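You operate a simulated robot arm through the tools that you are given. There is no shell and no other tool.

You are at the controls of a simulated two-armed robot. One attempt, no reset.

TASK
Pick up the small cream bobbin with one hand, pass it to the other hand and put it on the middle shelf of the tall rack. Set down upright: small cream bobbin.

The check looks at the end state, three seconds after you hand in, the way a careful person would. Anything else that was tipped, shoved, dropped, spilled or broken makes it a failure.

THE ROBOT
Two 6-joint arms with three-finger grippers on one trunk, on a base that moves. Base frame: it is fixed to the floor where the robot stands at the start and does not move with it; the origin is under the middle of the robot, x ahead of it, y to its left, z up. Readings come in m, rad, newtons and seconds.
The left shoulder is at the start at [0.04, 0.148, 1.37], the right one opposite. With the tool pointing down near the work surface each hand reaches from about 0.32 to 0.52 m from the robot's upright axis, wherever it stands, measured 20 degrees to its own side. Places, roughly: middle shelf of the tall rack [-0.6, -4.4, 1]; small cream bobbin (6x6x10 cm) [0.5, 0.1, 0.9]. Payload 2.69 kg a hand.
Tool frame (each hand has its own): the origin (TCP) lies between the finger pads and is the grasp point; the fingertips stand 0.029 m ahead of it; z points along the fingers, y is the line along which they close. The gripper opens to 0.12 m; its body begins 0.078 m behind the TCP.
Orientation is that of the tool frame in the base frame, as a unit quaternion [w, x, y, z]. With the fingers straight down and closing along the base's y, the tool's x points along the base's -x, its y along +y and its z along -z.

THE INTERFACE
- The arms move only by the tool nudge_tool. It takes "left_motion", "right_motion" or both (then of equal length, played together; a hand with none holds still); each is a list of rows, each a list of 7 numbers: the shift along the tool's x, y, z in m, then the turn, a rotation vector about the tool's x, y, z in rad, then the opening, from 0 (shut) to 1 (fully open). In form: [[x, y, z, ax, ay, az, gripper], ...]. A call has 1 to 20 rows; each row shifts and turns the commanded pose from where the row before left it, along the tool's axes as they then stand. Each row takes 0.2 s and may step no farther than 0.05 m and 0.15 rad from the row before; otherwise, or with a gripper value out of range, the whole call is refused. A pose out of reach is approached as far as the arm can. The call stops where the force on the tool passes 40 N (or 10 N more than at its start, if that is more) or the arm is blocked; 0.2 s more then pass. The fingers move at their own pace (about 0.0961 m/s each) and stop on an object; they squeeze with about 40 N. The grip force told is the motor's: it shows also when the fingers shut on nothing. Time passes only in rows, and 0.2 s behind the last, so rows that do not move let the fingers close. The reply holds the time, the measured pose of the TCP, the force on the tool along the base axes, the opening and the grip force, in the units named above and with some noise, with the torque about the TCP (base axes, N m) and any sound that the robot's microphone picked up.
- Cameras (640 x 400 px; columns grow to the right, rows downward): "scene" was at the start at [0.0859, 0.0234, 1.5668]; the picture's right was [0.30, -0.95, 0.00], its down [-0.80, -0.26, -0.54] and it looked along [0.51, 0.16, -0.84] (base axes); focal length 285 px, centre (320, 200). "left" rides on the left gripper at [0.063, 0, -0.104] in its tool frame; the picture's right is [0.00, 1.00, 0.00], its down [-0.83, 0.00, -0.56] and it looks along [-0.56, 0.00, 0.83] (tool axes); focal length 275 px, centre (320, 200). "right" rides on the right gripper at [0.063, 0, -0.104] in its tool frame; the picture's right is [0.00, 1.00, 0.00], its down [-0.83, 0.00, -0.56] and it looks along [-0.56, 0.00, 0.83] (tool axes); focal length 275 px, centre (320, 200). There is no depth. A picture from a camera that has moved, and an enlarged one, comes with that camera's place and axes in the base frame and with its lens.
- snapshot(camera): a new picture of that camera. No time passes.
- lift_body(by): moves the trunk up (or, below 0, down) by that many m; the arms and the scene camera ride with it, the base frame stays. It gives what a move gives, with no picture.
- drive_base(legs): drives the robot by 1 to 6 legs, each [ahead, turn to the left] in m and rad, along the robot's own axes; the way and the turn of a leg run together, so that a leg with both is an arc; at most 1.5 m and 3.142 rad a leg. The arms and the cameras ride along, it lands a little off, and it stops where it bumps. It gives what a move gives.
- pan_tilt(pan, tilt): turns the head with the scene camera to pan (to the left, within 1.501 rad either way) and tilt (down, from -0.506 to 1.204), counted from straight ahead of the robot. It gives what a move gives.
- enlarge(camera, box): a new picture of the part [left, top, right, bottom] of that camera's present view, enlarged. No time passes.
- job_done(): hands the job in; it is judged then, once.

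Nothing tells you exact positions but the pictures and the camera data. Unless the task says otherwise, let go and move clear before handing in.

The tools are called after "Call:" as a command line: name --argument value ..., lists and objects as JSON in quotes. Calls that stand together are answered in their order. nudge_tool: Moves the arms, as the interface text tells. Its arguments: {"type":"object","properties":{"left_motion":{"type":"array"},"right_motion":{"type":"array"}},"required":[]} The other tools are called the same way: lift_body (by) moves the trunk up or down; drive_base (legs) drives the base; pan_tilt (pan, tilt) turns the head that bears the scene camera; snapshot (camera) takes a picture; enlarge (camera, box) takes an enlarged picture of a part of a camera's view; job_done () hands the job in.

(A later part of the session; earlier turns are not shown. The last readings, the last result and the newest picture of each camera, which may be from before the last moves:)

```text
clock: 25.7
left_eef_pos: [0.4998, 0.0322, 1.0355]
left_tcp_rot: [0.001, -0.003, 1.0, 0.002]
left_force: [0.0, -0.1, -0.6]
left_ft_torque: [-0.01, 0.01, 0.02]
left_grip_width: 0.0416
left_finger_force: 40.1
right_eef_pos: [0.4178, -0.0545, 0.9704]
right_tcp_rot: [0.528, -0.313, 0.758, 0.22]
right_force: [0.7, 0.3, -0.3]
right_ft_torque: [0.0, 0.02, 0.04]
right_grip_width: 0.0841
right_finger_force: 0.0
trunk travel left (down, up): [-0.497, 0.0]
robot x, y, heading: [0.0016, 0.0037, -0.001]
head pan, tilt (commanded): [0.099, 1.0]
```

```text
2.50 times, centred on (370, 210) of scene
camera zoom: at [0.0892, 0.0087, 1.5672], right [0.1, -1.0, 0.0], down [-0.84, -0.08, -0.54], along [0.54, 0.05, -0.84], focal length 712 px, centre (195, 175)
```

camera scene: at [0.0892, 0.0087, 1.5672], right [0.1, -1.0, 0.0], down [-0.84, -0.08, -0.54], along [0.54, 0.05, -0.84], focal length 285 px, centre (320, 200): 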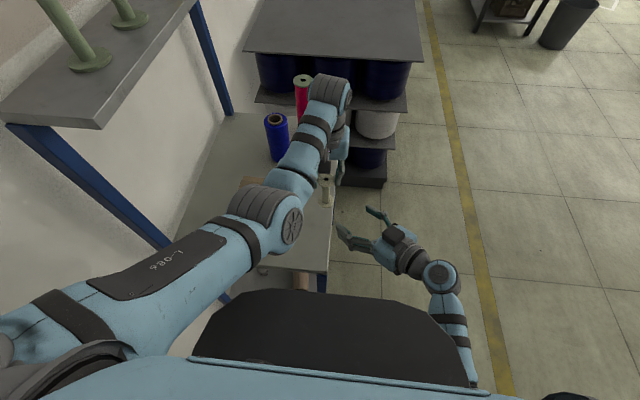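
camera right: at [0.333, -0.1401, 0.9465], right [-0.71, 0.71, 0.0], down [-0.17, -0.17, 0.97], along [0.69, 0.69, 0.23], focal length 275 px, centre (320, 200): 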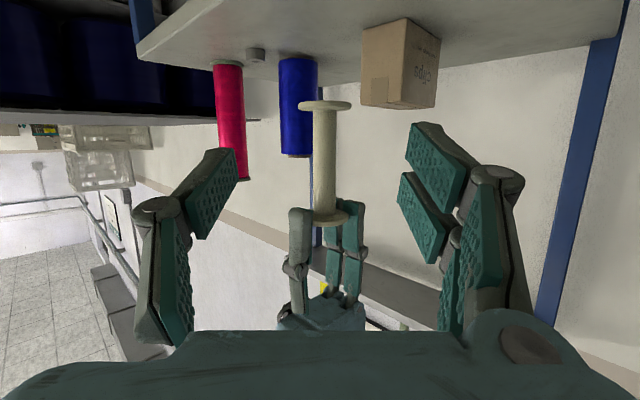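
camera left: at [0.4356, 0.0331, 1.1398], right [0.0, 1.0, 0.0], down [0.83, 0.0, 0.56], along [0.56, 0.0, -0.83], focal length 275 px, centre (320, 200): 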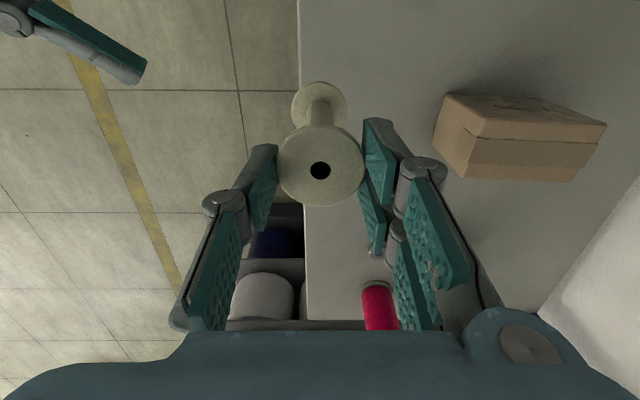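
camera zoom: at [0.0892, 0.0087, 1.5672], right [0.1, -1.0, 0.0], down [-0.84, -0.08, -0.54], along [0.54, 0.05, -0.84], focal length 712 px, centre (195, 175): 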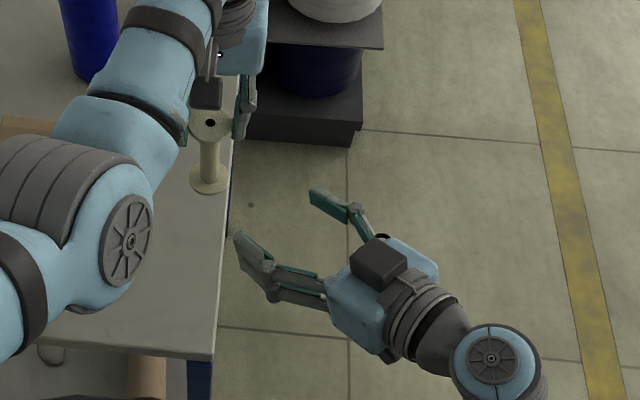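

The core measures about 2 cm thick and the flanges about 4.3 cm, so the right fingers fit between the flanges. I'll advance half of the 12 cm gap with a 3.5 mm side correction, then check again.

Call:
nudge_tool --right_motion '[[-0.005, 0.0012, 0.0141, 0, 0, 0, 0.65], [-0.005, 0.0012, 0.0141, 0, 0, 0, 0.6], [-0.005, 0.0011, 0.0141, 0, 0, 0, 0.6], [-0.005, 0, 0.0141, 0, 0, 0, 0.6], [0, 0, 0, 0, 0, 0, 0.6]]'

Call:
snapshot --camera "right"

Call:
enlarge --camera "scene" --box '[280, 130, 460, 290]'

Call:
snapshot --camera "left"

```text
clock: 26.9
left_eef_pos: [0.5003, 0.0328, 1.0371]
left_tcp_rot: [0.001, -0.003, 1.0, 0.001]
left_force: [-0.9, 1.1, -0.2]
left_ft_torque: [0.0, 0.01, 0.0]
left_grip_width: 0.0417
left_finger_force: 39.6
right_eef_pos: [0.4572, -0.0081, 0.9694]
right_tcp_rot: [0.529, -0.311, 0.759, 0.219]
right_force: [0.3, -0.2, -0.6]
right_ft_torque: [0.0, -0.02, 0.03]
right_grip_width: 0.0721
right_finger_force: 0.1
trunk travel left (down, up): [-0.497, 0.0]
robot x, y, heading: [0.0001, -0.0013, -0.001]
head pan, tilt (commanded): [0.099, 1.0]
```

```text
taken
camera right: at [0.3729, -0.0949, 0.9462], right [-0.71, 0.71, 0.0], down [-0.17, -0.17, 0.97], along [0.69, 0.69, 0.23], focal length 275 px, centre (320, 200)
```

right: 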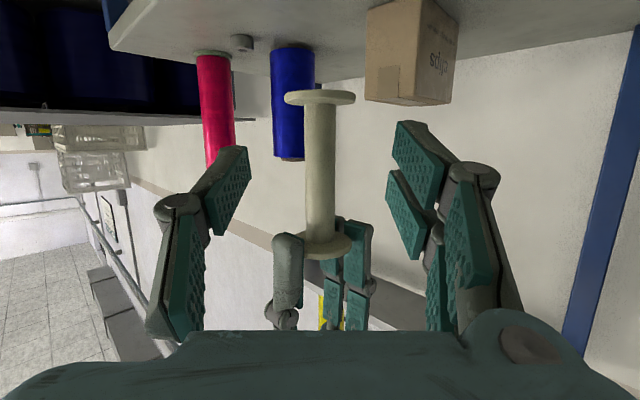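

```text
2.50 times, centred on (370, 210) of scene
camera zoom: at [0.0891, 0.0093, 1.5672], right [0.1, -1.0, 0.0], down [-0.84, -0.08, -0.54], along [0.54, 0.05, -0.84], focal length 712 px, centre (195, 175)
```

zoom: 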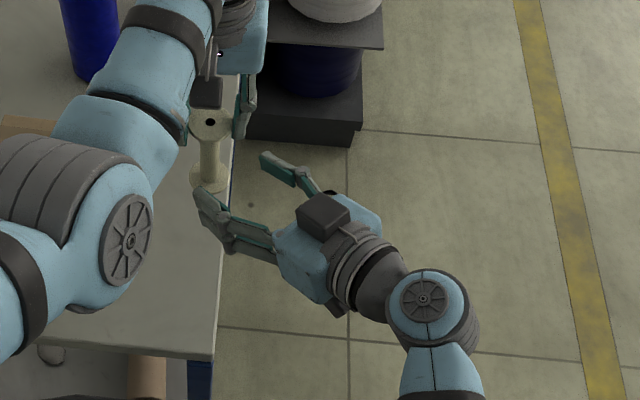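

```text
taken
camera left: at [0.4357, 0.0335, 1.1402], right [0.0, 1.0, 0.0], down [0.83, 0.0, 0.56], along [0.56, 0.0, -0.83], focal length 275 px, centre (320, 200)
```

left: 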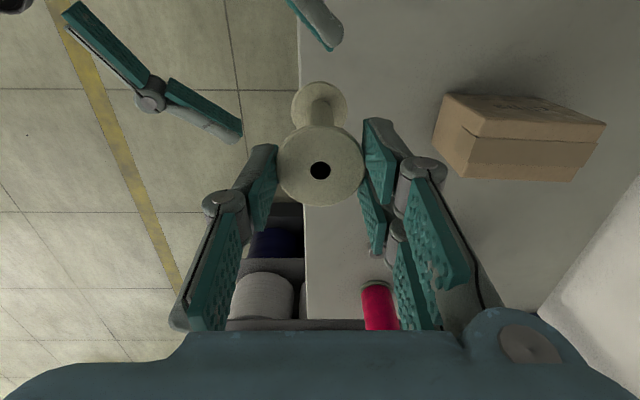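

The bobbin now lies exactly on the right hand's centreline, with good clearance to both flanges. I'll advance the remaining 6 cm with the fingers open and check before closing.

Call:
nudge_tool --right_motion '[[-0.00515, 0, 0.0141, 0, 0, 0, 0.6], [-0.00515, 0, 0.0141, 0, 0, 0, 0.6], [-0.00515, 0, 0.0141, 0, 0, 0, 0.6], [-0.00515, 0, 0.0141, 0, 0, 0, 0.6], [0, 0, 0, 0, 0, 0, 0.6]]'

Call:
snapshot --camera "right"

Call:
enlarge --camera "scene" --box '[280, 130, 400, 250]'

Call:
snapshot --camera "left"

```text
clock: 28.1
left_eef_pos: [0.5008, 0.0338, 1.0373]
left_tcp_rot: [0.001, -0.003, 1.0, 0.002]
left_force: [-0.2, 1.0, 0.6]
left_ft_torque: [0.02, 0.0, 0.01]
left_grip_width: 0.0418
left_finger_force: 39.4
right_eef_pos: [0.4968, 0.015, 0.955]
right_tcp_rot: [0.518, -0.32, 0.766, 0.207]
right_force: [0.0, 1.2, 0.2]
right_ft_torque: [-0.02, 0.0, 0.01]
right_grip_width: 0.0721
right_finger_force: 0.0
trunk travel left (down, up): [-0.497, 0.0]
robot x, y, heading: [0.0002, -0.0006, -0.004]
head pan, tilt (commanded): [0.099, 1.0]
```

```text
taken
camera right: at [0.4118, -0.0705, 0.9358], right [-0.7, 0.71, -0.02], down [-0.16, -0.13, 0.98], along [0.69, 0.69, 0.2], focal length 275 px, centre (320, 200)
```

right: 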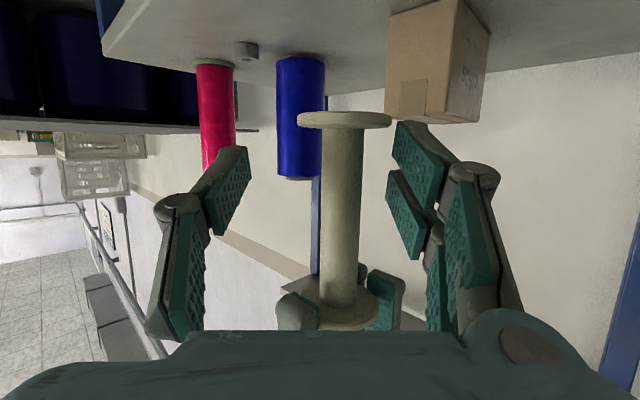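

```text
3.33 times, centred on (340, 190) of scene
camera zoom: at [0.0893, 0.0094, 1.5671], right [0.1, -1.0, 0.0], down [-0.84, -0.08, -0.54], along [0.54, 0.05, -0.84], focal length 950 px, centre (253, 233)
```

zoom: 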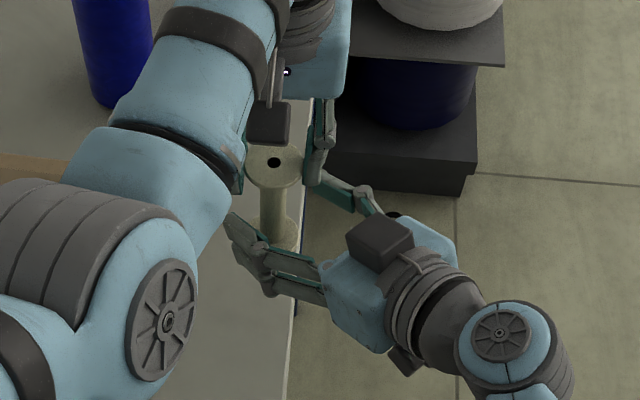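

```text
taken
camera left: at [0.4359, 0.0335, 1.1403], right [0.0, 1.0, 0.0], down [0.83, 0.0, 0.56], along [0.56, 0.0, -0.83], focal length 275 px, centre (320, 200)
```

left: 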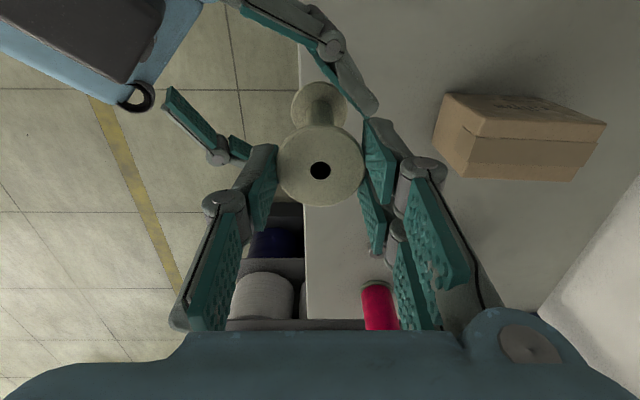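

The right hand ended about 2 cm short of and below the commanded spot, and slightly twisted. I'll let it settle for a moment and read the pose again.

Call:
nudge_tool --right_motion '[[0, 0, 0, 0, 0, 0, 0.6], [0, 0, 0, 0, 0, 0, 0.6]]'

Call:
snapshot --camera "scene"

```text
clock: 28.7
left_eef_pos: [0.4994, 0.0331, 1.0368]
left_tcp_rot: [0.001, -0.004, 1.0, 0.001]
left_force: [0.2, 0.4, -0.8]
left_ft_torque: [0.0, -0.02, 0.01]
left_grip_width: 0.0417
left_finger_force: 40.1
right_eef_pos: [0.4989, 0.0153, 0.9573]
right_tcp_rot: [0.522, -0.318, 0.764, 0.205]
right_force: [0.6, -0.3, -0.6]
right_ft_torque: [-0.01, -0.01, -0.02]
right_grip_width: 0.072
right_finger_force: 0.0
trunk travel left (down, up): [-0.497, 0.0]
robot x, y, heading: [0.0035, -0.0016, -0.003]
head pan, tilt (commanded): [0.099, 1.0]
```

```text
taken
camera scene: at [0.0892, 0.0092, 1.5672], right [0.1, -1.0, 0.0], down [-0.84, -0.08, -0.54], along [0.54, 0.05, -0.84], focal length 285 px, centre (320, 200)
```

scene: 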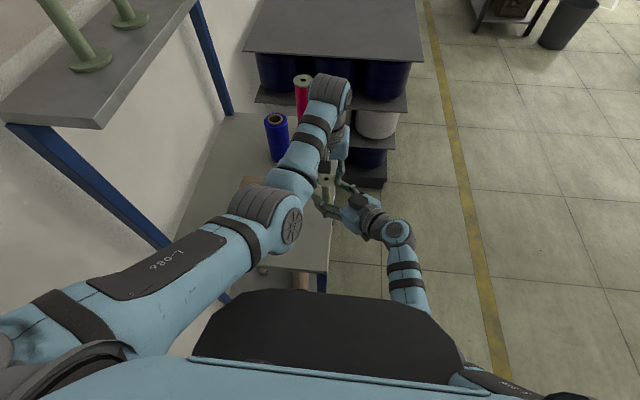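

The right forearm seems to be bearing on the robot's own front, and the tool senses no force. I'll back straight out, yaw the right hand further so it comes in more from the right, and approach again.

Call:
nudge_tool --right_motion '[[0.00687, 0, -0.01877, 0, 0, 0, 0.6], [0.00687, 0, -0.01877, 0, 0, 0, 0.6], [0.00687, 0, -0.01877, 0, 0, 0, 0.6], [0.00687, 0, -0.01877, 0, 0, 0, 0.6], [0.00687, 0, -0.01877, 0, 0, 0, 0.6], [0.00687, 0, -0.01877, 0, 0, 0, 0.6], [0, 0, 0, 0, 0, 0, 0.6]]'

Call:
snapshot --camera "left"

Call:
snapshot --camera "right"

```text
clock: 30.3
left_eef_pos: [0.4999, 0.0332, 1.0379]
left_tcp_rot: [0.001, -0.003, 1.0, 0.002]
left_force: [-0.7, 0.2, -0.1]
left_ft_torque: [-0.03, 0.02, -0.03]
left_grip_width: 0.0415
left_finger_force: 40.1
right_eef_pos: [0.4134, -0.0511, 0.9677]
right_tcp_rot: [0.528, -0.312, 0.759, 0.219]
right_force: [-0.9, 0.6, -0.9]
right_ft_torque: [0.01, -0.04, -0.02]
right_grip_width: 0.0723
right_finger_force: 0.0
trunk travel left (down, up): [-0.497, 0.0]
robot x, y, heading: [0.0011, -0.0041, -0.003]
head pan, tilt (commanded): [0.099, 1.0]
```

```text
taken
camera left: at [0.4359, 0.0333, 1.1402], right [0.0, 1.0, 0.0], down [0.83, 0.0, 0.56], along [0.56, 0.0, -0.83], focal length 275 px, centre (320, 200)
```

left: 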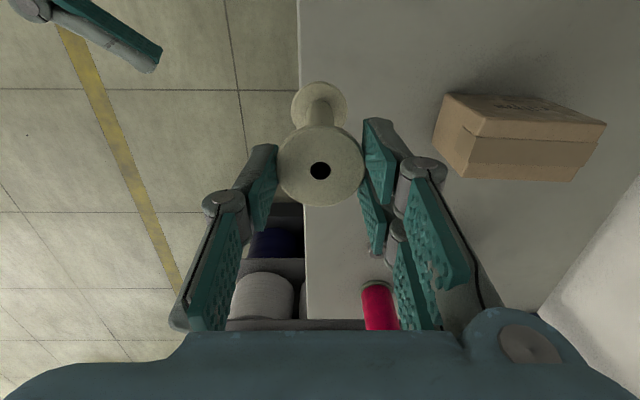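

```text
taken
camera right: at [0.33, -0.136, 0.9449], right [-0.71, 0.71, 0.0], down [-0.17, -0.17, 0.97], along [0.69, 0.69, 0.23], focal length 275 px, centre (320, 200)
```

right: 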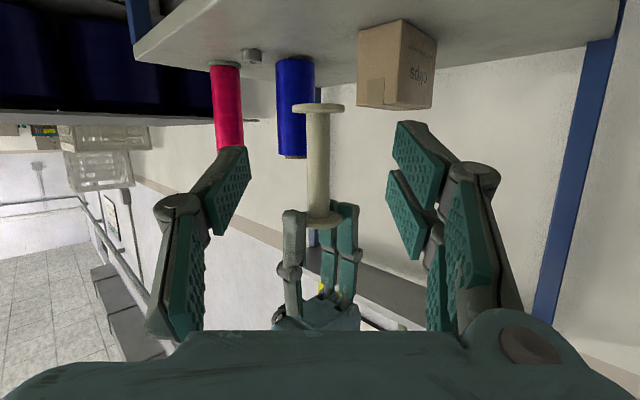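

It backed out cleanly and the bobbin is undisturbed. I'll shift the right hand sideways and yaw it another 30°, so it approaches mostly along +y.

Call:
nudge_tool --right_motion '[[-0.0029, -0.0311, 0.008, 0, 0, 0, 0.6], [-0.0029, -0.0311, 0.008, 0, 0, 0, 0.6], [0, 0, 0, -0.1228, 0, -0.045, 0.6], [0, 0, 0, -0.1228, 0, -0.045, 0.6], [0, 0, 0, -0.1228, 0, -0.045, 0.6], [0, 0, 0, -0.1228, 0, -0.045, 0.6], [0, 0, 0, 0, 0, 0, 0.6]]'

Call:
snapshot --camera "right"

Call:
snapshot --camera "scene"

Call:
snapshot --camera "left"

```text
clock: 31.9
left_eef_pos: [0.4994, 0.0324, 1.0369]
left_tcp_rot: [0.0, -0.003, 1.0, 0.001]
left_force: [0.4, 0.4, -0.8]
left_ft_torque: [0.01, -0.02, 0.0]
left_grip_width: 0.0415
left_finger_force: 39.9
right_eef_pos: [0.4699, -0.0838, 0.9686]
right_tcp_rot: [0.454, -0.498, 0.651, 0.349]
right_force: [-0.5, 0.1, -0.5]
right_ft_torque: [0.02, 0.02, 0.0]
right_grip_width: 0.072
right_finger_force: 0.1
trunk travel left (down, up): [-0.497, 0.0]
robot x, y, heading: [0.0022, -0.0005, -0.003]
head pan, tilt (commanded): [0.099, 1.0]
```

```text
taken
camera right: at [0.4403, -0.1999, 0.9458], right [-0.97, 0.26, 0.0], down [-0.06, -0.23, 0.97], along [0.25, 0.94, 0.24], focal length 275 px, centre (320, 200)
```

right: 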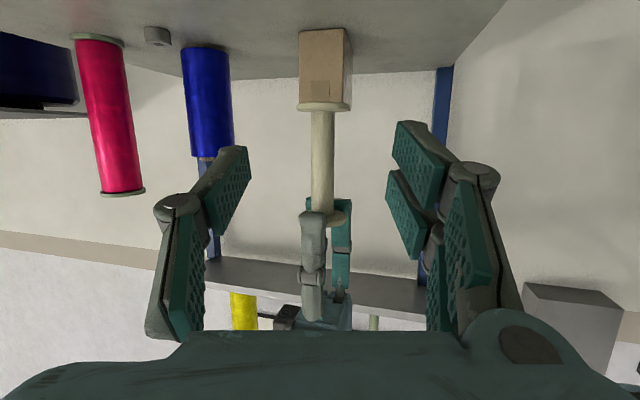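

```text
taken
camera scene: at [0.0888, 0.0092, 1.5672], right [0.1, -1.0, 0.0], down [-0.84, -0.08, -0.54], along [0.54, 0.05, -0.84], focal length 285 px, centre (320, 200)
```

scene: 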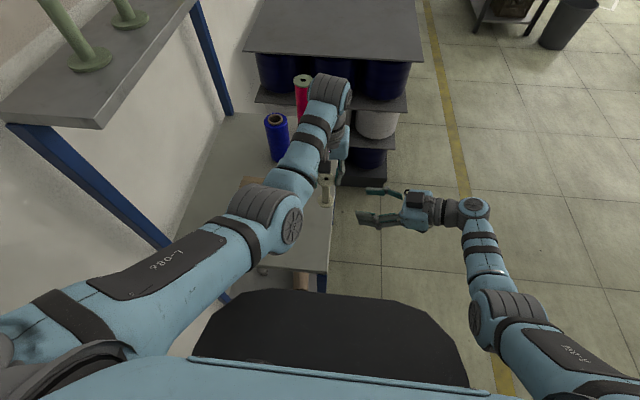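

```text
taken
camera left: at [0.4355, 0.0334, 1.1404], right [0.0, 1.0, 0.0], down [0.83, 0.0, 0.56], along [0.56, 0.0, -0.83], focal length 275 px, centre (320, 200)
```

left: 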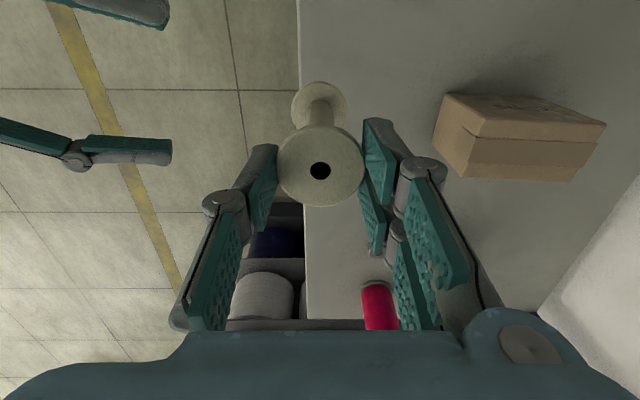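

The right arm is now well clear of the body and the bobbin is nearly centred between its fingers. I'll advance 6 cm with a 2.5 mm side correction.

Call:
nudge_tool --right_motion '[[-0.00515, 0.0013, 0.0141, 0, 0, 0, 0.6], [-0.00515, 0.0012, 0.0141, 0, 0, 0, 0.6], [-0.00515, 0, 0.0141, 0, 0, 0, 0.6], [-0.00515, 0, 0.0141, 0, 0, 0, 0.6], [0, 0, 0, 0, 0, 0, 0.6]]'

Call:
snapshot --camera "right"

Call:
snapshot --camera "left"

```text
clock: 33.1
left_eef_pos: [0.5002, 0.0321, 1.037]
left_tcp_rot: [0.001, -0.003, 1.0, 0.002]
left_force: [-0.1, -0.3, -0.2]
left_ft_torque: [0.03, 0.01, 0.01]
left_grip_width: 0.0418
left_finger_force: 40.0
right_eef_pos: [0.4847, -0.0257, 0.9686]
right_tcp_rot: [0.454, -0.498, 0.652, 0.349]
right_force: [-0.4, -0.1, 0.3]
right_ft_torque: [-0.02, 0.02, 0.0]
right_grip_width: 0.0719
right_finger_force: 0.0
trunk travel left (down, up): [-0.497, 0.0]
robot x, y, heading: [-0.0013, 0.0011, 0.002]
head pan, tilt (commanded): [0.099, 1.0]
```

```text
taken
camera right: at [0.4546, -0.1412, 0.9444], right [-0.97, 0.26, 0.0], down [-0.06, -0.23, 0.97], along [0.25, 0.94, 0.24], focal length 275 px, centre (320, 200)
```

right: 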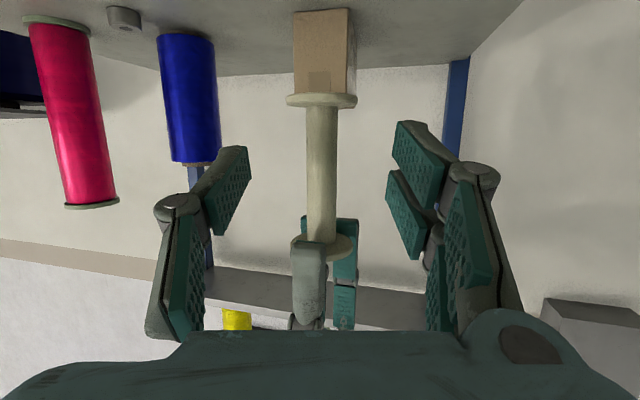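

```text
taken
camera left: at [0.4358, 0.0334, 1.1402], right [0.0, 1.0, 0.0], down [0.83, 0.0, 0.56], along [0.56, 0.0, -0.83], focal length 275 px, centre (320, 200)
```

left: 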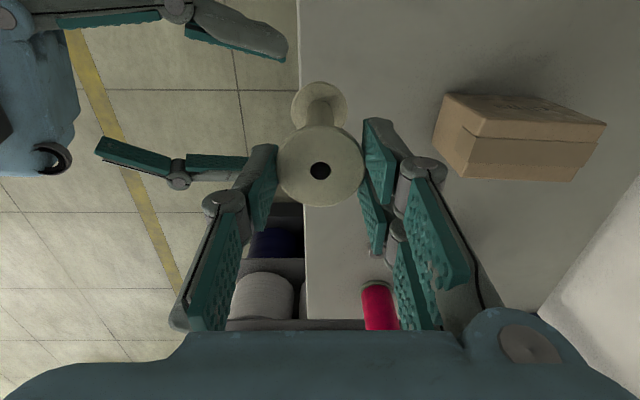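

Centred within about 1 mm and moving freely. I'll advance the last 6 cm with the fingers still open.

Call:
nudge_tool --right_motion '[[-0.00515, 0.0008, 0.0141, 0, 0, 0, 0.6], [-0.00515, 0, 0.0141, 0, 0, 0, 0.6], [-0.00515, 0, 0.0141, 0, 0, 0, 0.6], [-0.00515, 0, 0.0141, 0, 0, 0, 0.6], [0, 0, 0, 0, 0, 0, 0.6]]'

Call:
snapshot --camera "right"

Call:
snapshot --camera "left"

Call:
enlarge --camera "scene" --box '[280, 130, 400, 250]'

```text
clock: 34.3
left_eef_pos: [0.5007, 0.0333, 1.0368]
left_tcp_rot: [0.001, -0.003, 1.0, 0.002]
left_force: [-0.5, -0.1, 0.3]
left_ft_torque: [0.04, 0.0, 0.0]
left_grip_width: 0.042
left_finger_force: 39.9
right_eef_pos: [0.5006, 0.0347, 0.9697]
right_tcp_rot: [0.454, -0.498, 0.651, 0.35]
right_force: [0.0, -0.4, 0.4]
right_ft_torque: [-0.01, -0.02, 0.02]
right_grip_width: 0.0719
right_finger_force: 0.1
trunk travel left (down, up): [-0.497, 0.0]
robot x, y, heading: [-0.0005, -0.0002, 0.003]
head pan, tilt (commanded): [0.099, 1.0]
```

```text
taken
camera right: at [0.4698, -0.082, 0.9462], right [-0.97, 0.26, 0.0], down [-0.06, -0.23, 0.97], along [0.25, 0.94, 0.24], focal length 275 px, centre (320, 200)
```

right: 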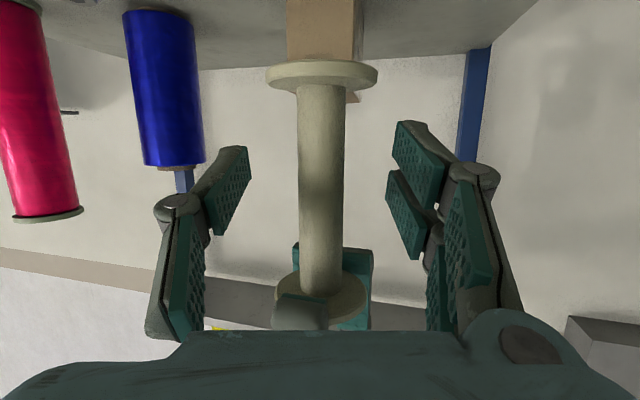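

```text
taken
camera left: at [0.4358, 0.0334, 1.1402], right [0.0, 1.0, 0.0], down [0.83, 0.0, 0.56], along [0.56, 0.0, -0.83], focal length 275 px, centre (320, 200)
```

left: 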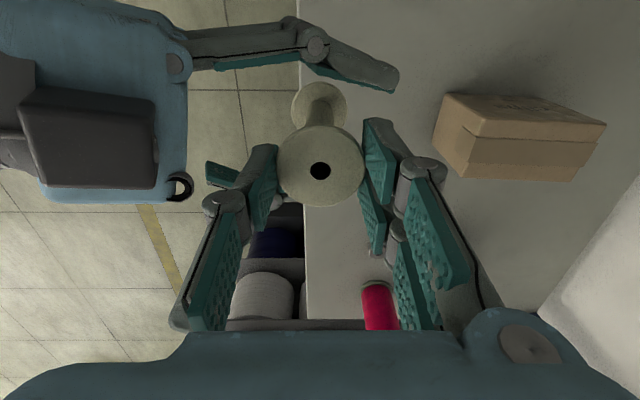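

```text
3.33 times, centred on (340, 190) of scene
camera zoom: at [0.0892, 0.0092, 1.5672], right [0.1, -1.0, 0.0], down [-0.84, -0.08, -0.54], along [0.54, 0.05, -0.84], focal length 950 px, centre (253, 233)
```

zoom: 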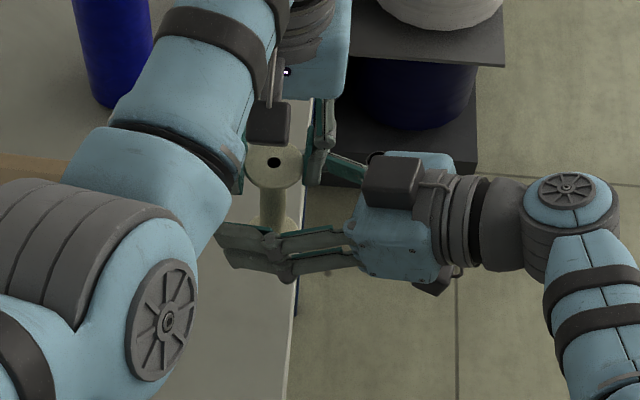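

The right TCP is now on the bobbin's core with clear space to both flanges. I'll close the right hand on the core while the left keeps its grip.

Call:
nudge_tool --right_motion '[[0, 0, 0, 0, 0, 0, 0.5], [0, 0, 0, 0, 0, 0, 0.4], [0, 0, 0, 0, 0, 0, 0.3], [0, 0, 0, 0, 0, 0, 0.22], [0, 0, 0, 0, 0, 0, 0.15], [0, 0, 0, 0, 0, 0, 0.05], [0, 0, 0, 0, 0, 0, 0.0], [0, 0, 0, 0, 0, 0, 0.0]]'

Call:
snapshot --camera "right"

Call:
snapshot --camera "left"

Call:
enlarge --camera "scene" --box '[280, 130, 400, 250]'

```text
clock: 36.1
left_eef_pos: [0.5007, 0.0322, 1.0372]
left_tcp_rot: [0.001, -0.004, 1.0, 0.002]
left_force: [2.2, -1.8, -0.2]
left_ft_torque: [-0.12, -0.47, -0.09]
left_grip_width: 0.0419
left_finger_force: 40.1
right_eef_pos: [0.5007, 0.0339, 0.9685]
right_tcp_rot: [0.453, -0.498, 0.652, 0.349]
right_force: [-1.8, 1.5, 1.4]
right_ft_torque: [-0.01, 0.32, 0.12]
right_grip_width: 0.017
right_finger_force: 39.9
trunk travel left (down, up): [-0.497, 0.0]
robot x, y, heading: [-0.0008, -0.0008, 0.004]
head pan, tilt (commanded): [0.099, 1.0]
```

```text
taken
camera right: at [0.4695, -0.0821, 0.9461], right [-0.97, 0.26, 0.0], down [-0.06, -0.23, 0.97], along [0.25, 0.94, 0.24], focal length 275 px, centre (320, 200)
```

right: 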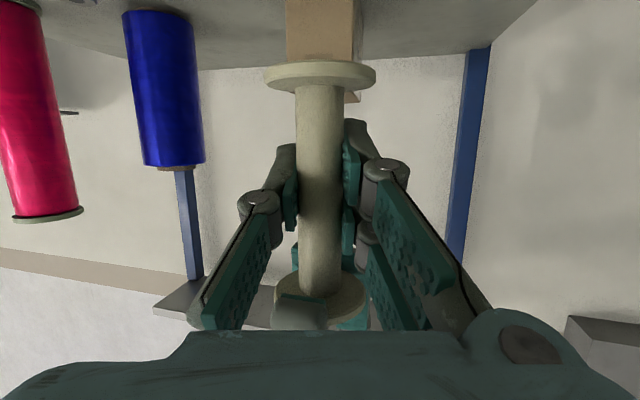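

```text
taken
camera left: at [0.4359, 0.0333, 1.1403], right [0.0, 1.0, 0.0], down [0.83, 0.0, 0.56], along [0.56, 0.0, -0.83], focal length 275 px, centre (320, 200)
```

left: 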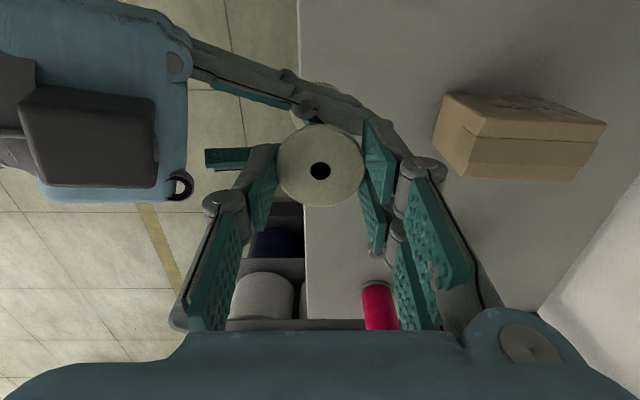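

```text
3.33 times, centred on (340, 190) of scene
camera zoom: at [0.0892, 0.0091, 1.5672], right [0.1, -1.0, 0.0], down [-0.84, -0.08, -0.54], along [0.54, 0.05, -0.84], focal length 950 px, centre (253, 233)
```

zoom: 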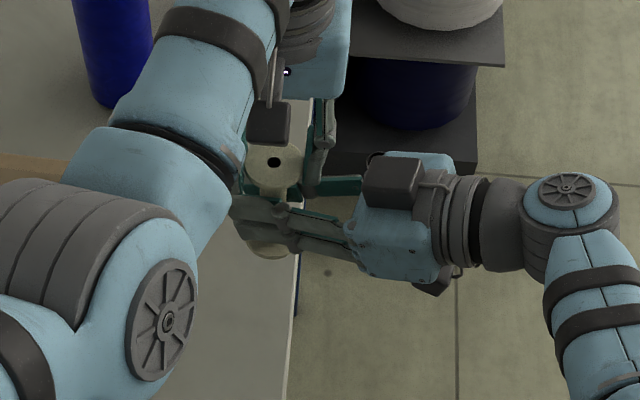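

The right hand holds the core with 40 N at 0.017 m. I'll open the left only slightly, since its inner finger is near the right palm, and then raise it straight off the flange.

Call:
nudge_tool --left_motion '[[0, 0, 0, 0, 0, 0, 0.37], [0, 0, 0, 0, 0, 0, 0.4], [0, 0, 0, 0, 0, 0, 0.42], [0, 0, 0, 0, 0, 0, 0.42]]' --right_motion '[[0, 0, 0, 0, 0, 0, 0.0], [0, 0, 0, 0, 0, 0, 0.0], [0, 0, 0, 0, 0, 0, 0.0], [0, 0, 0, 0, 0, 0, 0.0]]'

Call:
snapshot --camera "right"

Call:
snapshot --camera "left"

```text
clock: 37.1
left_eef_pos: [0.5014, 0.0324, 1.0369]
left_tcp_rot: [0.001, -0.004, 1.0, 0.002]
left_force: [-0.1, 0.3, 0.3]
left_ft_torque: [-0.01, -0.01, -0.02]
left_grip_width: 0.0504
left_finger_force: 0.0
right_eef_pos: [0.5007, 0.0341, 0.9693]
right_tcp_rot: [0.453, -0.498, 0.651, 0.349]
right_force: [-0.7, -0.4, -0.6]
right_ft_torque: [0.03, 0.0, -0.02]
right_grip_width: 0.017
right_finger_force: 40.3
trunk travel left (down, up): [-0.497, 0.0]
robot x, y, heading: [0.0004, 0.0002, -0.003]
head pan, tilt (commanded): [0.099, 1.0]
```

```text
taken
camera right: at [0.4696, -0.0822, 0.9461], right [-0.97, 0.26, 0.0], down [-0.06, -0.23, 0.97], along [0.25, 0.94, 0.24], focal length 275 px, centre (320, 200)
```

right: 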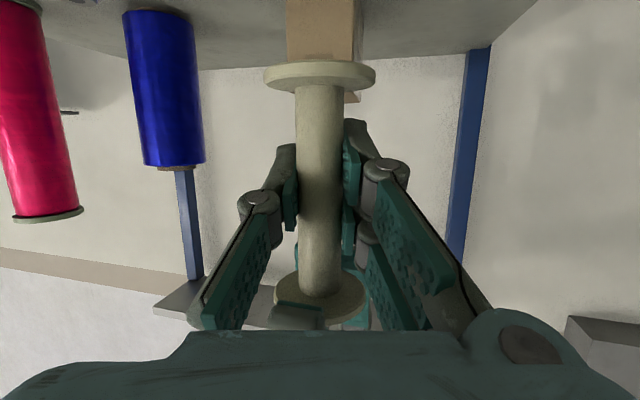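

```text
taken
camera left: at [0.4358, 0.0333, 1.1402], right [0.0, 1.0, 0.0], down [0.83, 0.0, 0.56], along [0.56, 0.0, -0.83], focal length 275 px, centre (320, 200)
```

left: 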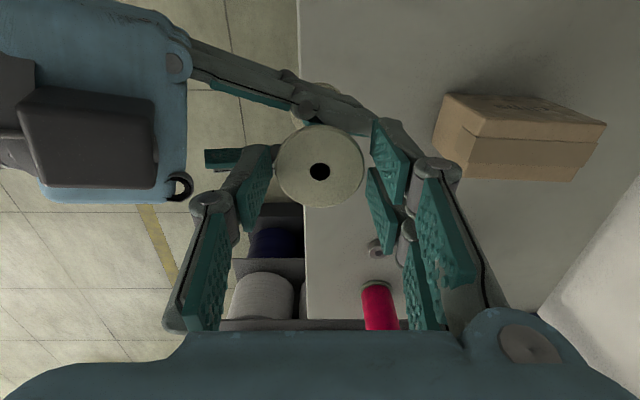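

The right hand alone holds the bobbin, and nothing shifted. I'll raise the left hand straight up off the flange.

Call:
nudge_tool --left_motion '[[0, 0, -0.01, 0, 0, 0, 0.43], [0, 0, -0.01, 0, 0, 0, 0.43], [0, 0, -0.008, 0, 0, 0, 0.43], [0, 0, 0, 0, 0, 0, 0.43]]'

Call:
snapshot --camera "left"

Call:
snapshot --camera "right"

```text
clock: 38.1
left_eef_pos: [0.5015, 0.0329, 1.0655]
left_tcp_rot: [0.001, -0.004, 1.0, 0.001]
left_force: [0.3, 0.1, 0.0]
left_ft_torque: [-0.01, -0.01, -0.02]
left_grip_width: 0.0517
left_finger_force: 0.1
right_eef_pos: [0.4992, 0.0333, 0.9697]
right_tcp_rot: [0.454, -0.497, 0.651, 0.349]
right_force: [-0.4, 0.0, 0.3]
right_ft_torque: [0.01, 0.01, 0.01]
right_grip_width: 0.0172
right_finger_force: 40.2
trunk travel left (down, up): [-0.497, 0.0]
robot x, y, heading: [0.0018, -0.0005, -0.0]
head pan, tilt (commanded): [0.099, 1.0]
```

```text
taken
camera left: at [0.4367, 0.0341, 1.1686], right [0.0, 1.0, 0.0], down [0.83, 0.0, 0.56], along [0.56, 0.0, -0.83], focal length 275 px, centre (320, 200)
```

left: 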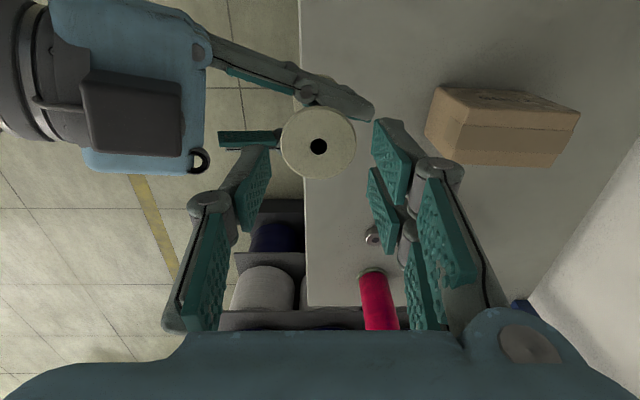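

```text
taken
camera right: at [0.4697, -0.0822, 0.9461], right [-0.97, 0.26, 0.0], down [-0.06, -0.23, 0.97], along [0.25, 0.94, 0.24], focal length 275 px, centre (320, 200)
```

right: 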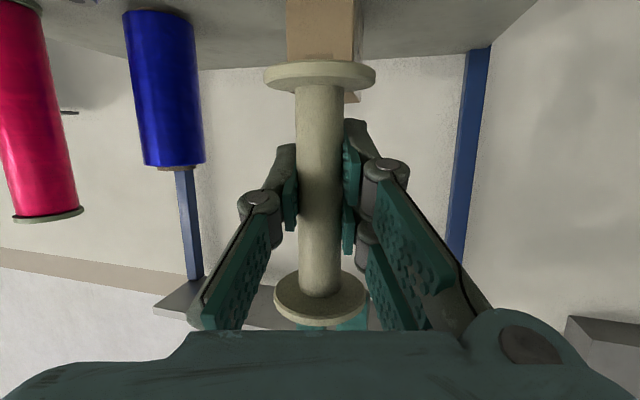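

The left fingertips are now above the bobbin's top. I'll lower the right hand 1 cm and draw it back to the right, away from the left hand.

Call:
nudge_tool --right_motion '[[0.0094, 0, 0.0034, 0, 0, 0, 0], [0.0069, 0, -0.0188, 0, 0, 0, 0], [0.0103, 0, -0.0281, 0, 0, 0, 0], [0.0103, 0, -0.0281, 0, 0, 0, 0], [0.0103, 0, -0.0281, 0, 0, 0, 0], [0.0103, 0, -0.0281, 0, 0, 0, 0], [0.0069, 0, -0.0188, 0, 0, 0, 0], [0, 0, 0, 0, 0, 0, 0]]'

Call:
snapshot --camera "right"

Call:
snapshot --camera "scene"

```text
clock: 39.9
left_eef_pos: [0.5009, 0.0345, 1.0641]
left_tcp_rot: [0.0, -0.004, 1.0, 0.001]
left_force: [0.0, -0.2, 0.5]
left_ft_torque: [-0.01, 0.0, 0.02]
left_grip_width: 0.0515
left_finger_force: 0.1
right_eef_pos: [0.4569, -0.121, 0.9561]
right_tcp_rot: [0.453, -0.498, 0.651, 0.35]
right_force: [0.4, 0.2, -1.2]
right_ft_torque: [0.01, -0.01, 0.01]
right_grip_width: 0.017
right_finger_force: 40.5
trunk travel left (down, up): [-0.497, 0.0]
robot x, y, heading: [0.002, -0.0053, -0.0]
head pan, tilt (commanded): [0.099, 1.0]
```

```text
taken
camera right: at [0.4263, -0.2374, 0.9341], right [-0.97, 0.26, 0.0], down [-0.06, -0.23, 0.97], along [0.25, 0.94, 0.24], focal length 275 px, centre (320, 200)
```

right: 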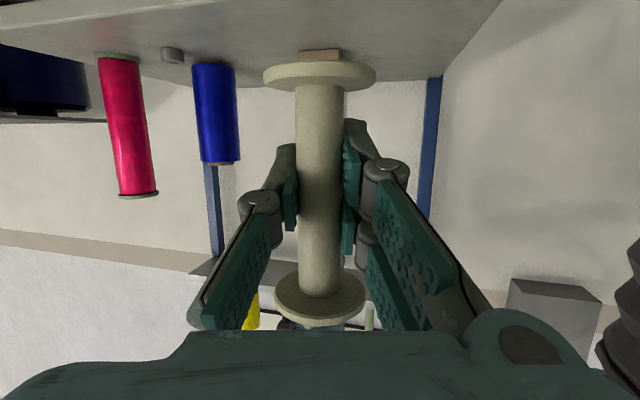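

```text
taken
camera scene: at [0.0893, 0.0094, 1.5671], right [0.1, -1.0, 0.0], down [-0.84, -0.08, -0.54], along [0.54, 0.05, -0.84], focal length 285 px, centre (320, 200)
```

scene: 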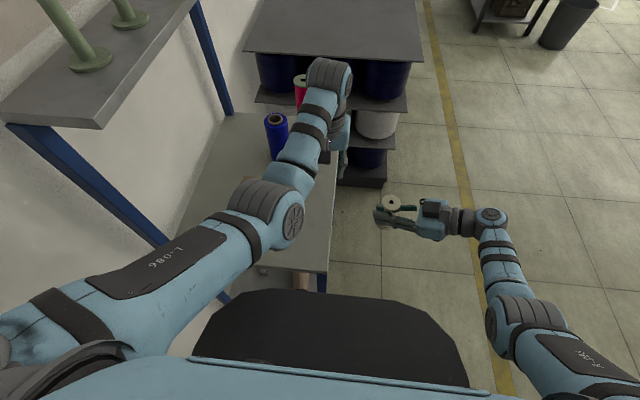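

The handover worked, and the bobbin is upright in the right hand. Now I'll shift the right hand to the right and yaw it back so it points straight ahead.

Call:
nudge_tool --right_motion '[[0.0013, -0.0084, -0.0329, 0, 0, 0, 0], [0.0013, -0.0084, -0.0329, 0, 0, 0, 0], [0.0013, -0.0084, -0.0329, 0, 0, 0, 0], [0.0013, -0.0084, -0.0329, 0, 0, 0, 0], [0, 0, 0, 0.123, 0, 0.0448, 0], [0, 0, 0, 0.123, 0, 0.0448, 0], [0, 0, 0, 0.123, 0, 0.0448, 0], [0, 0, 0, 0.123, 0, 0.0448, 0], [0, 0, 0, 0.123, 0, 0.0448, 0], [0, 0, 0, 0.123, 0, 0.0448, 0], [0, 0, 0, 0.123, 0, 0.0448, 0], [0, 0, 0, 0.123, 0, 0.0448, 0], [0, 0, 0, 0.123, 0, 0.0448, 0], [0, 0, 0, 0.123, 0, 0.0448, 0], [0, 0, 0, 0, 0, 0, 0]]'

Call:
snapshot --camera "right"

Call:
snapshot --camera "scene"

```text
clock: 43.1
left_eef_pos: [0.4999, 0.0322, 1.0652]
left_tcp_rot: [0.0, -0.004, 1.0, 0.002]
left_force: [-0.3, -1.2, 0.5]
left_ft_torque: [0.0, -0.02, 0.0]
left_grip_width: 0.0515
left_finger_force: 0.0
right_eef_pos: [0.4573, -0.2506, 0.9987]
right_tcp_rot: [0.572, 0.002, 0.82, -0.001]
right_force: [-0.1, -0.9, 0.8]
right_ft_torque: [-0.03, -0.03, 0.02]
right_grip_width: 0.0171
right_finger_force: 40.2
trunk travel left (down, up): [-0.497, 0.0]
robot x, y, heading: [0.0026, 0.0004, 0.003]
head pan, tilt (commanded): [0.099, 1.0]
```

```text
taken
camera right: at [0.3383, -0.2519, 0.9761], right [0.0, 1.0, 0.0], down [-0.23, 0.0, 0.97], along [0.97, 0.0, 0.23], focal length 275 px, centre (320, 200)
```

right: 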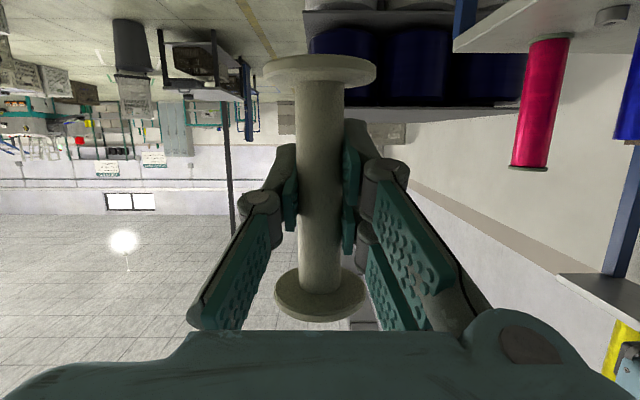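

```text
taken
camera scene: at [0.0891, 0.0088, 1.5672], right [0.1, -1.0, 0.0], down [-0.84, -0.08, -0.54], along [0.54, 0.05, -0.84], focal length 285 px, centre (320, 200)
```

scene: 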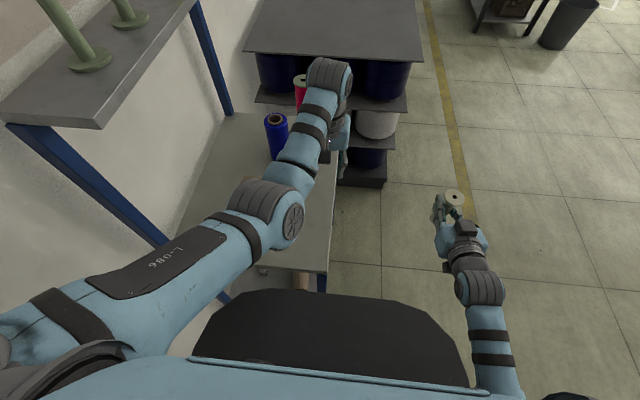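

The bobbin sits firmly in the forward-pointing right hand. Before driving I'll look to both sides to check the floor around the robot.

Call:
pan_tilt --pan -1.5 --tilt 0.6

Call:
snapshot --camera "scene"

Call:
pan_tilt --pan 1.5 --tilt 0.6

Call:
snapshot --camera "scene"

```text
clock: 44.7
left_eef_pos: [0.5004, 0.0326, 1.0644]
left_tcp_rot: [0.0, -0.003, 1.0, 0.002]
left_force: [-0.1, 0.7, 0.5]
left_ft_torque: [-0.02, 0.0, 0.02]
left_grip_width: 0.0515
left_finger_force: 0.1
right_eef_pos: [0.4572, -0.2515, 0.9986]
right_tcp_rot: [0.572, 0.001, 0.82, -0.001]
right_force: [0.3, -0.1, -0.5]
right_ft_torque: [0.0, -0.02, -0.02]
right_grip_width: 0.0168
right_finger_force: 40.6
trunk travel left (down, up): [-0.497, 0.0]
robot x, y, heading: [0.0022, 0.0003, -0.001]
head pan, tilt (commanded): [-1.499, 0.6]
```

```text
taken
camera scene: at [0.0262, -0.0862, 1.5992], right [-1.0, -0.07, 0.0], down [-0.04, 0.56, -0.82], along [0.06, -0.82, -0.57], focal length 285 px, centre (320, 200)
```

scene: 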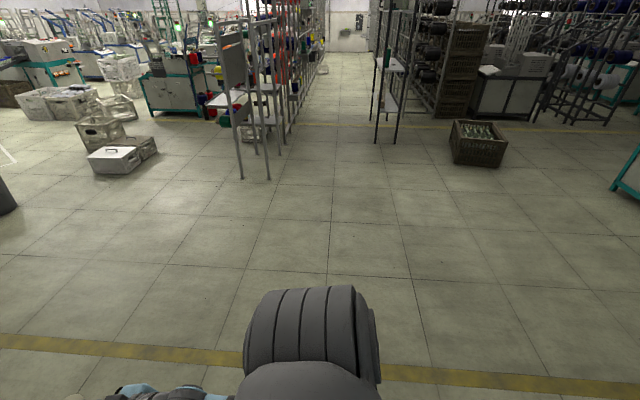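

```text
clock: 47.3
left_eef_pos: [0.4999, 0.0339, 1.0631]
left_tcp_rot: [0.0, -0.004, 1.0, 0.0]
left_force: [-0.1, 0.1, 0.3]
left_ft_torque: [-0.04, 0.01, 0.03]
left_grip_width: 0.0516
left_finger_force: 0.1
right_eef_pos: [0.4581, -0.2507, 0.9998]
right_tcp_rot: [0.572, 0.001, 0.82, -0.001]
right_force: [-0.5, 0.3, -0.7]
right_ft_torque: [0.02, 0.01, -0.03]
right_grip_width: 0.0169
right_finger_force: 39.9
trunk travel left (down, up): [-0.497, 0.0]
robot x, y, heading: [-0.0019, 0.0025, 0.001]
head pan, tilt (commanded): [1.499, 0.6]
```

```text
taken
camera scene: at [0.0261, 0.0902, 1.5992], right [1.0, -0.07, 0.0], down [-0.04, -0.56, -0.83], along [0.06, 0.82, -0.56], focal length 285 px, centre (320, 200)
```

scene: 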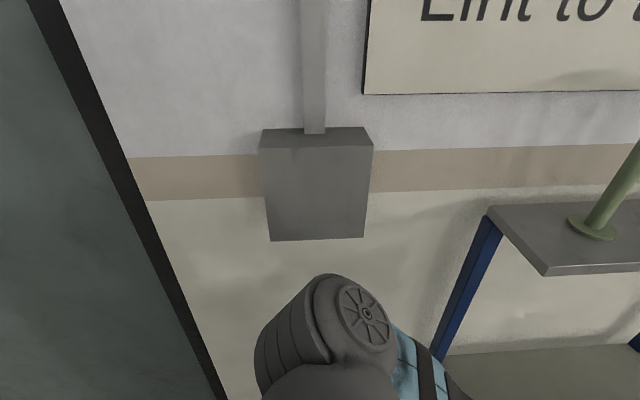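

There's a wall close on the left and open floor to the right and toward the rack. I'll face the head forward and back up 0.3 m away from the bench before turning.

Call:
pan_tilt --pan 0 --tilt 0.8

Call:
drive_base --legs '[[-0.3, 0]]'

Call:
snapshot --camera "scene"

Call:
snapshot --camera "right"

```text
clock: 48.9
left_eef_pos: [0.5009, 0.0335, 1.0642]
left_tcp_rot: [0.0, -0.003, 1.0, 0.001]
left_force: [1.2, 0.4, -0.2]
left_ft_torque: [0.02, -0.04, 0.0]
left_grip_width: 0.0515
left_finger_force: 0.0
right_eef_pos: [0.4575, -0.251, 1.0001]
right_tcp_rot: [0.573, 0.0, 0.82, 0.0]
right_force: [-0.3, 0.2, -0.6]
right_ft_torque: [0.02, 0.0, -0.01]
right_grip_width: 0.0172
right_finger_force: 40.0
trunk travel left (down, up): [-0.497, 0.0]
robot x, y, heading: [-0.0021, -0.0008, 0.003]
head pan, tilt (commanded): [0.0, 0.799]
```

```text
clock: 51.0
left_eef_pos: [0.1976, 0.0331, 1.0638]
left_tcp_rot: [-0.001, -0.004, 1.0, 0.002]
left_force: [0.4, 0.5, -0.5]
left_ft_torque: [-0.01, 0.01, 0.02]
left_grip_width: 0.0514
left_finger_force: 0.0
right_eef_pos: [0.1554, -0.2505, 0.9975]
right_tcp_rot: [0.57, 0.001, 0.822, -0.001]
right_force: [-0.3, 1.1, -0.8]
right_ft_torque: [-0.01, -0.02, 0.0]
right_grip_width: 0.0169
right_finger_force: 40.2
trunk travel left (down, up): [-0.497, 0.0]
robot x, y, heading: [-0.3044, -0.0031, -0.001]
head pan, tilt (commanded): [0.0, 0.799]
```

```text
taken
camera scene: at [-0.2014, 0.0019, 1.582], right [0.0, -1.0, 0.0], down [-0.72, 0.0, -0.7], along [0.7, 0.0, -0.72], focal length 285 px, centre (320, 200)
```

scene: 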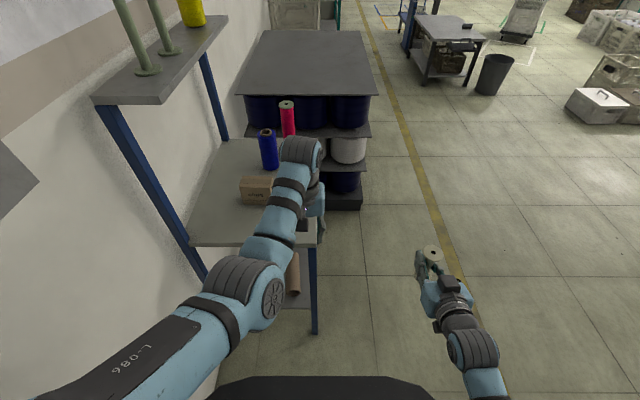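

```text
taken
camera right: at [0.0352, -0.252, 0.9752], right [0.0, 1.0, 0.0], down [-0.23, 0.0, 0.97], along [0.97, 0.0, 0.23], focal length 275 px, centre (320, 200)
```

right: 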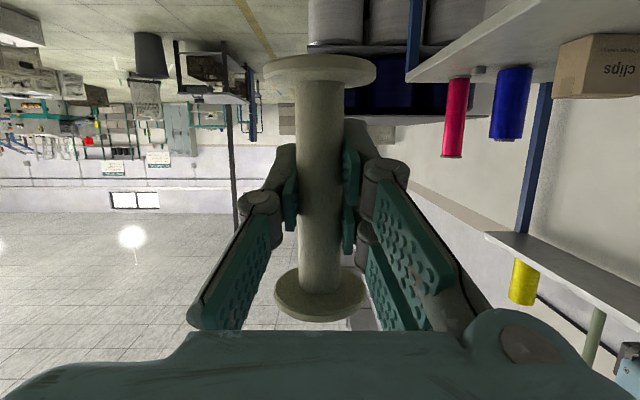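

Backing up went fine. Next I'll turn right toward the aisle and check the heading before driving on.

Call:
drive_base --legs '[[0, -1.469]]'

Call:
pan_tilt --pan 0 --tilt 0.35

Call:
snapshot --camera "scene"

```text
clock: 55.1
left_eef_pos: [-0.2328, -0.4973, 1.0633]
left_tcp_rot: [0.001, 0.676, 0.737, 0.002]
left_force: [0.3, 1.1, -0.4]
left_ft_torque: [-0.01, 0.02, 0.01]
left_grip_width: 0.0516
left_finger_force: 0.0
right_eef_pos: [-0.5197, -0.4761, 0.999]
right_tcp_rot: [0.419, 0.557, 0.602, -0.388]
right_force: [-0.2, 0.6, -0.6]
right_ft_torque: [0.01, 0.01, 0.01]
right_grip_width: 0.0171
right_finger_force: 39.8
trunk travel left (down, up): [-0.497, 0.0]
robot x, y, heading: [-0.3037, -0.0001, -1.496]
head pan, tilt (commanded): [0.0, 0.799]
```

```text
clock: 56.0
left_eef_pos: [-0.2324, -0.4966, 1.0635]
left_tcp_rot: [0.003, 0.675, 0.738, 0.002]
left_force: [0.5, 0.1, 0.4]
left_ft_torque: [-0.05, -0.01, 0.01]
left_grip_width: 0.0516
left_finger_force: 0.0
right_eef_pos: [-0.5201, -0.4758, 0.9998]
right_tcp_rot: [0.42, 0.557, 0.602, -0.389]
right_force: [-0.4, -0.7, -0.1]
right_ft_torque: [0.02, 0.02, 0.01]
right_grip_width: 0.0169
right_finger_force: 39.5
trunk travel left (down, up): [-0.497, 0.0]
robot x, y, heading: [-0.3092, 0.001, -1.495]
head pan, tilt (commanded): [0.0, 0.351]
```

```text
taken
camera scene: at [-0.2977, -0.1111, 1.6219], right [-1.0, -0.08, 0.0], down [-0.03, 0.34, -0.94], along [0.07, -0.94, -0.34], focal length 285 px, centre (320, 200)
```

scene: 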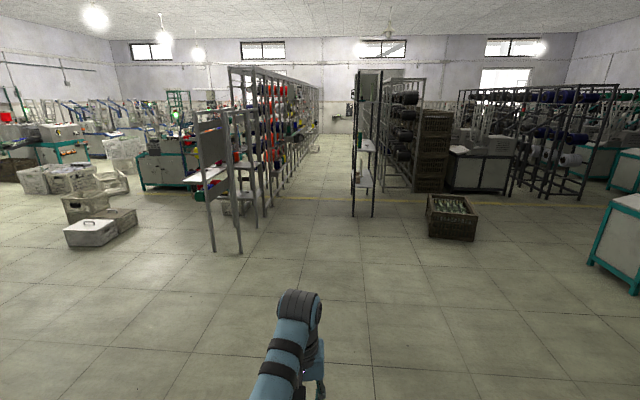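

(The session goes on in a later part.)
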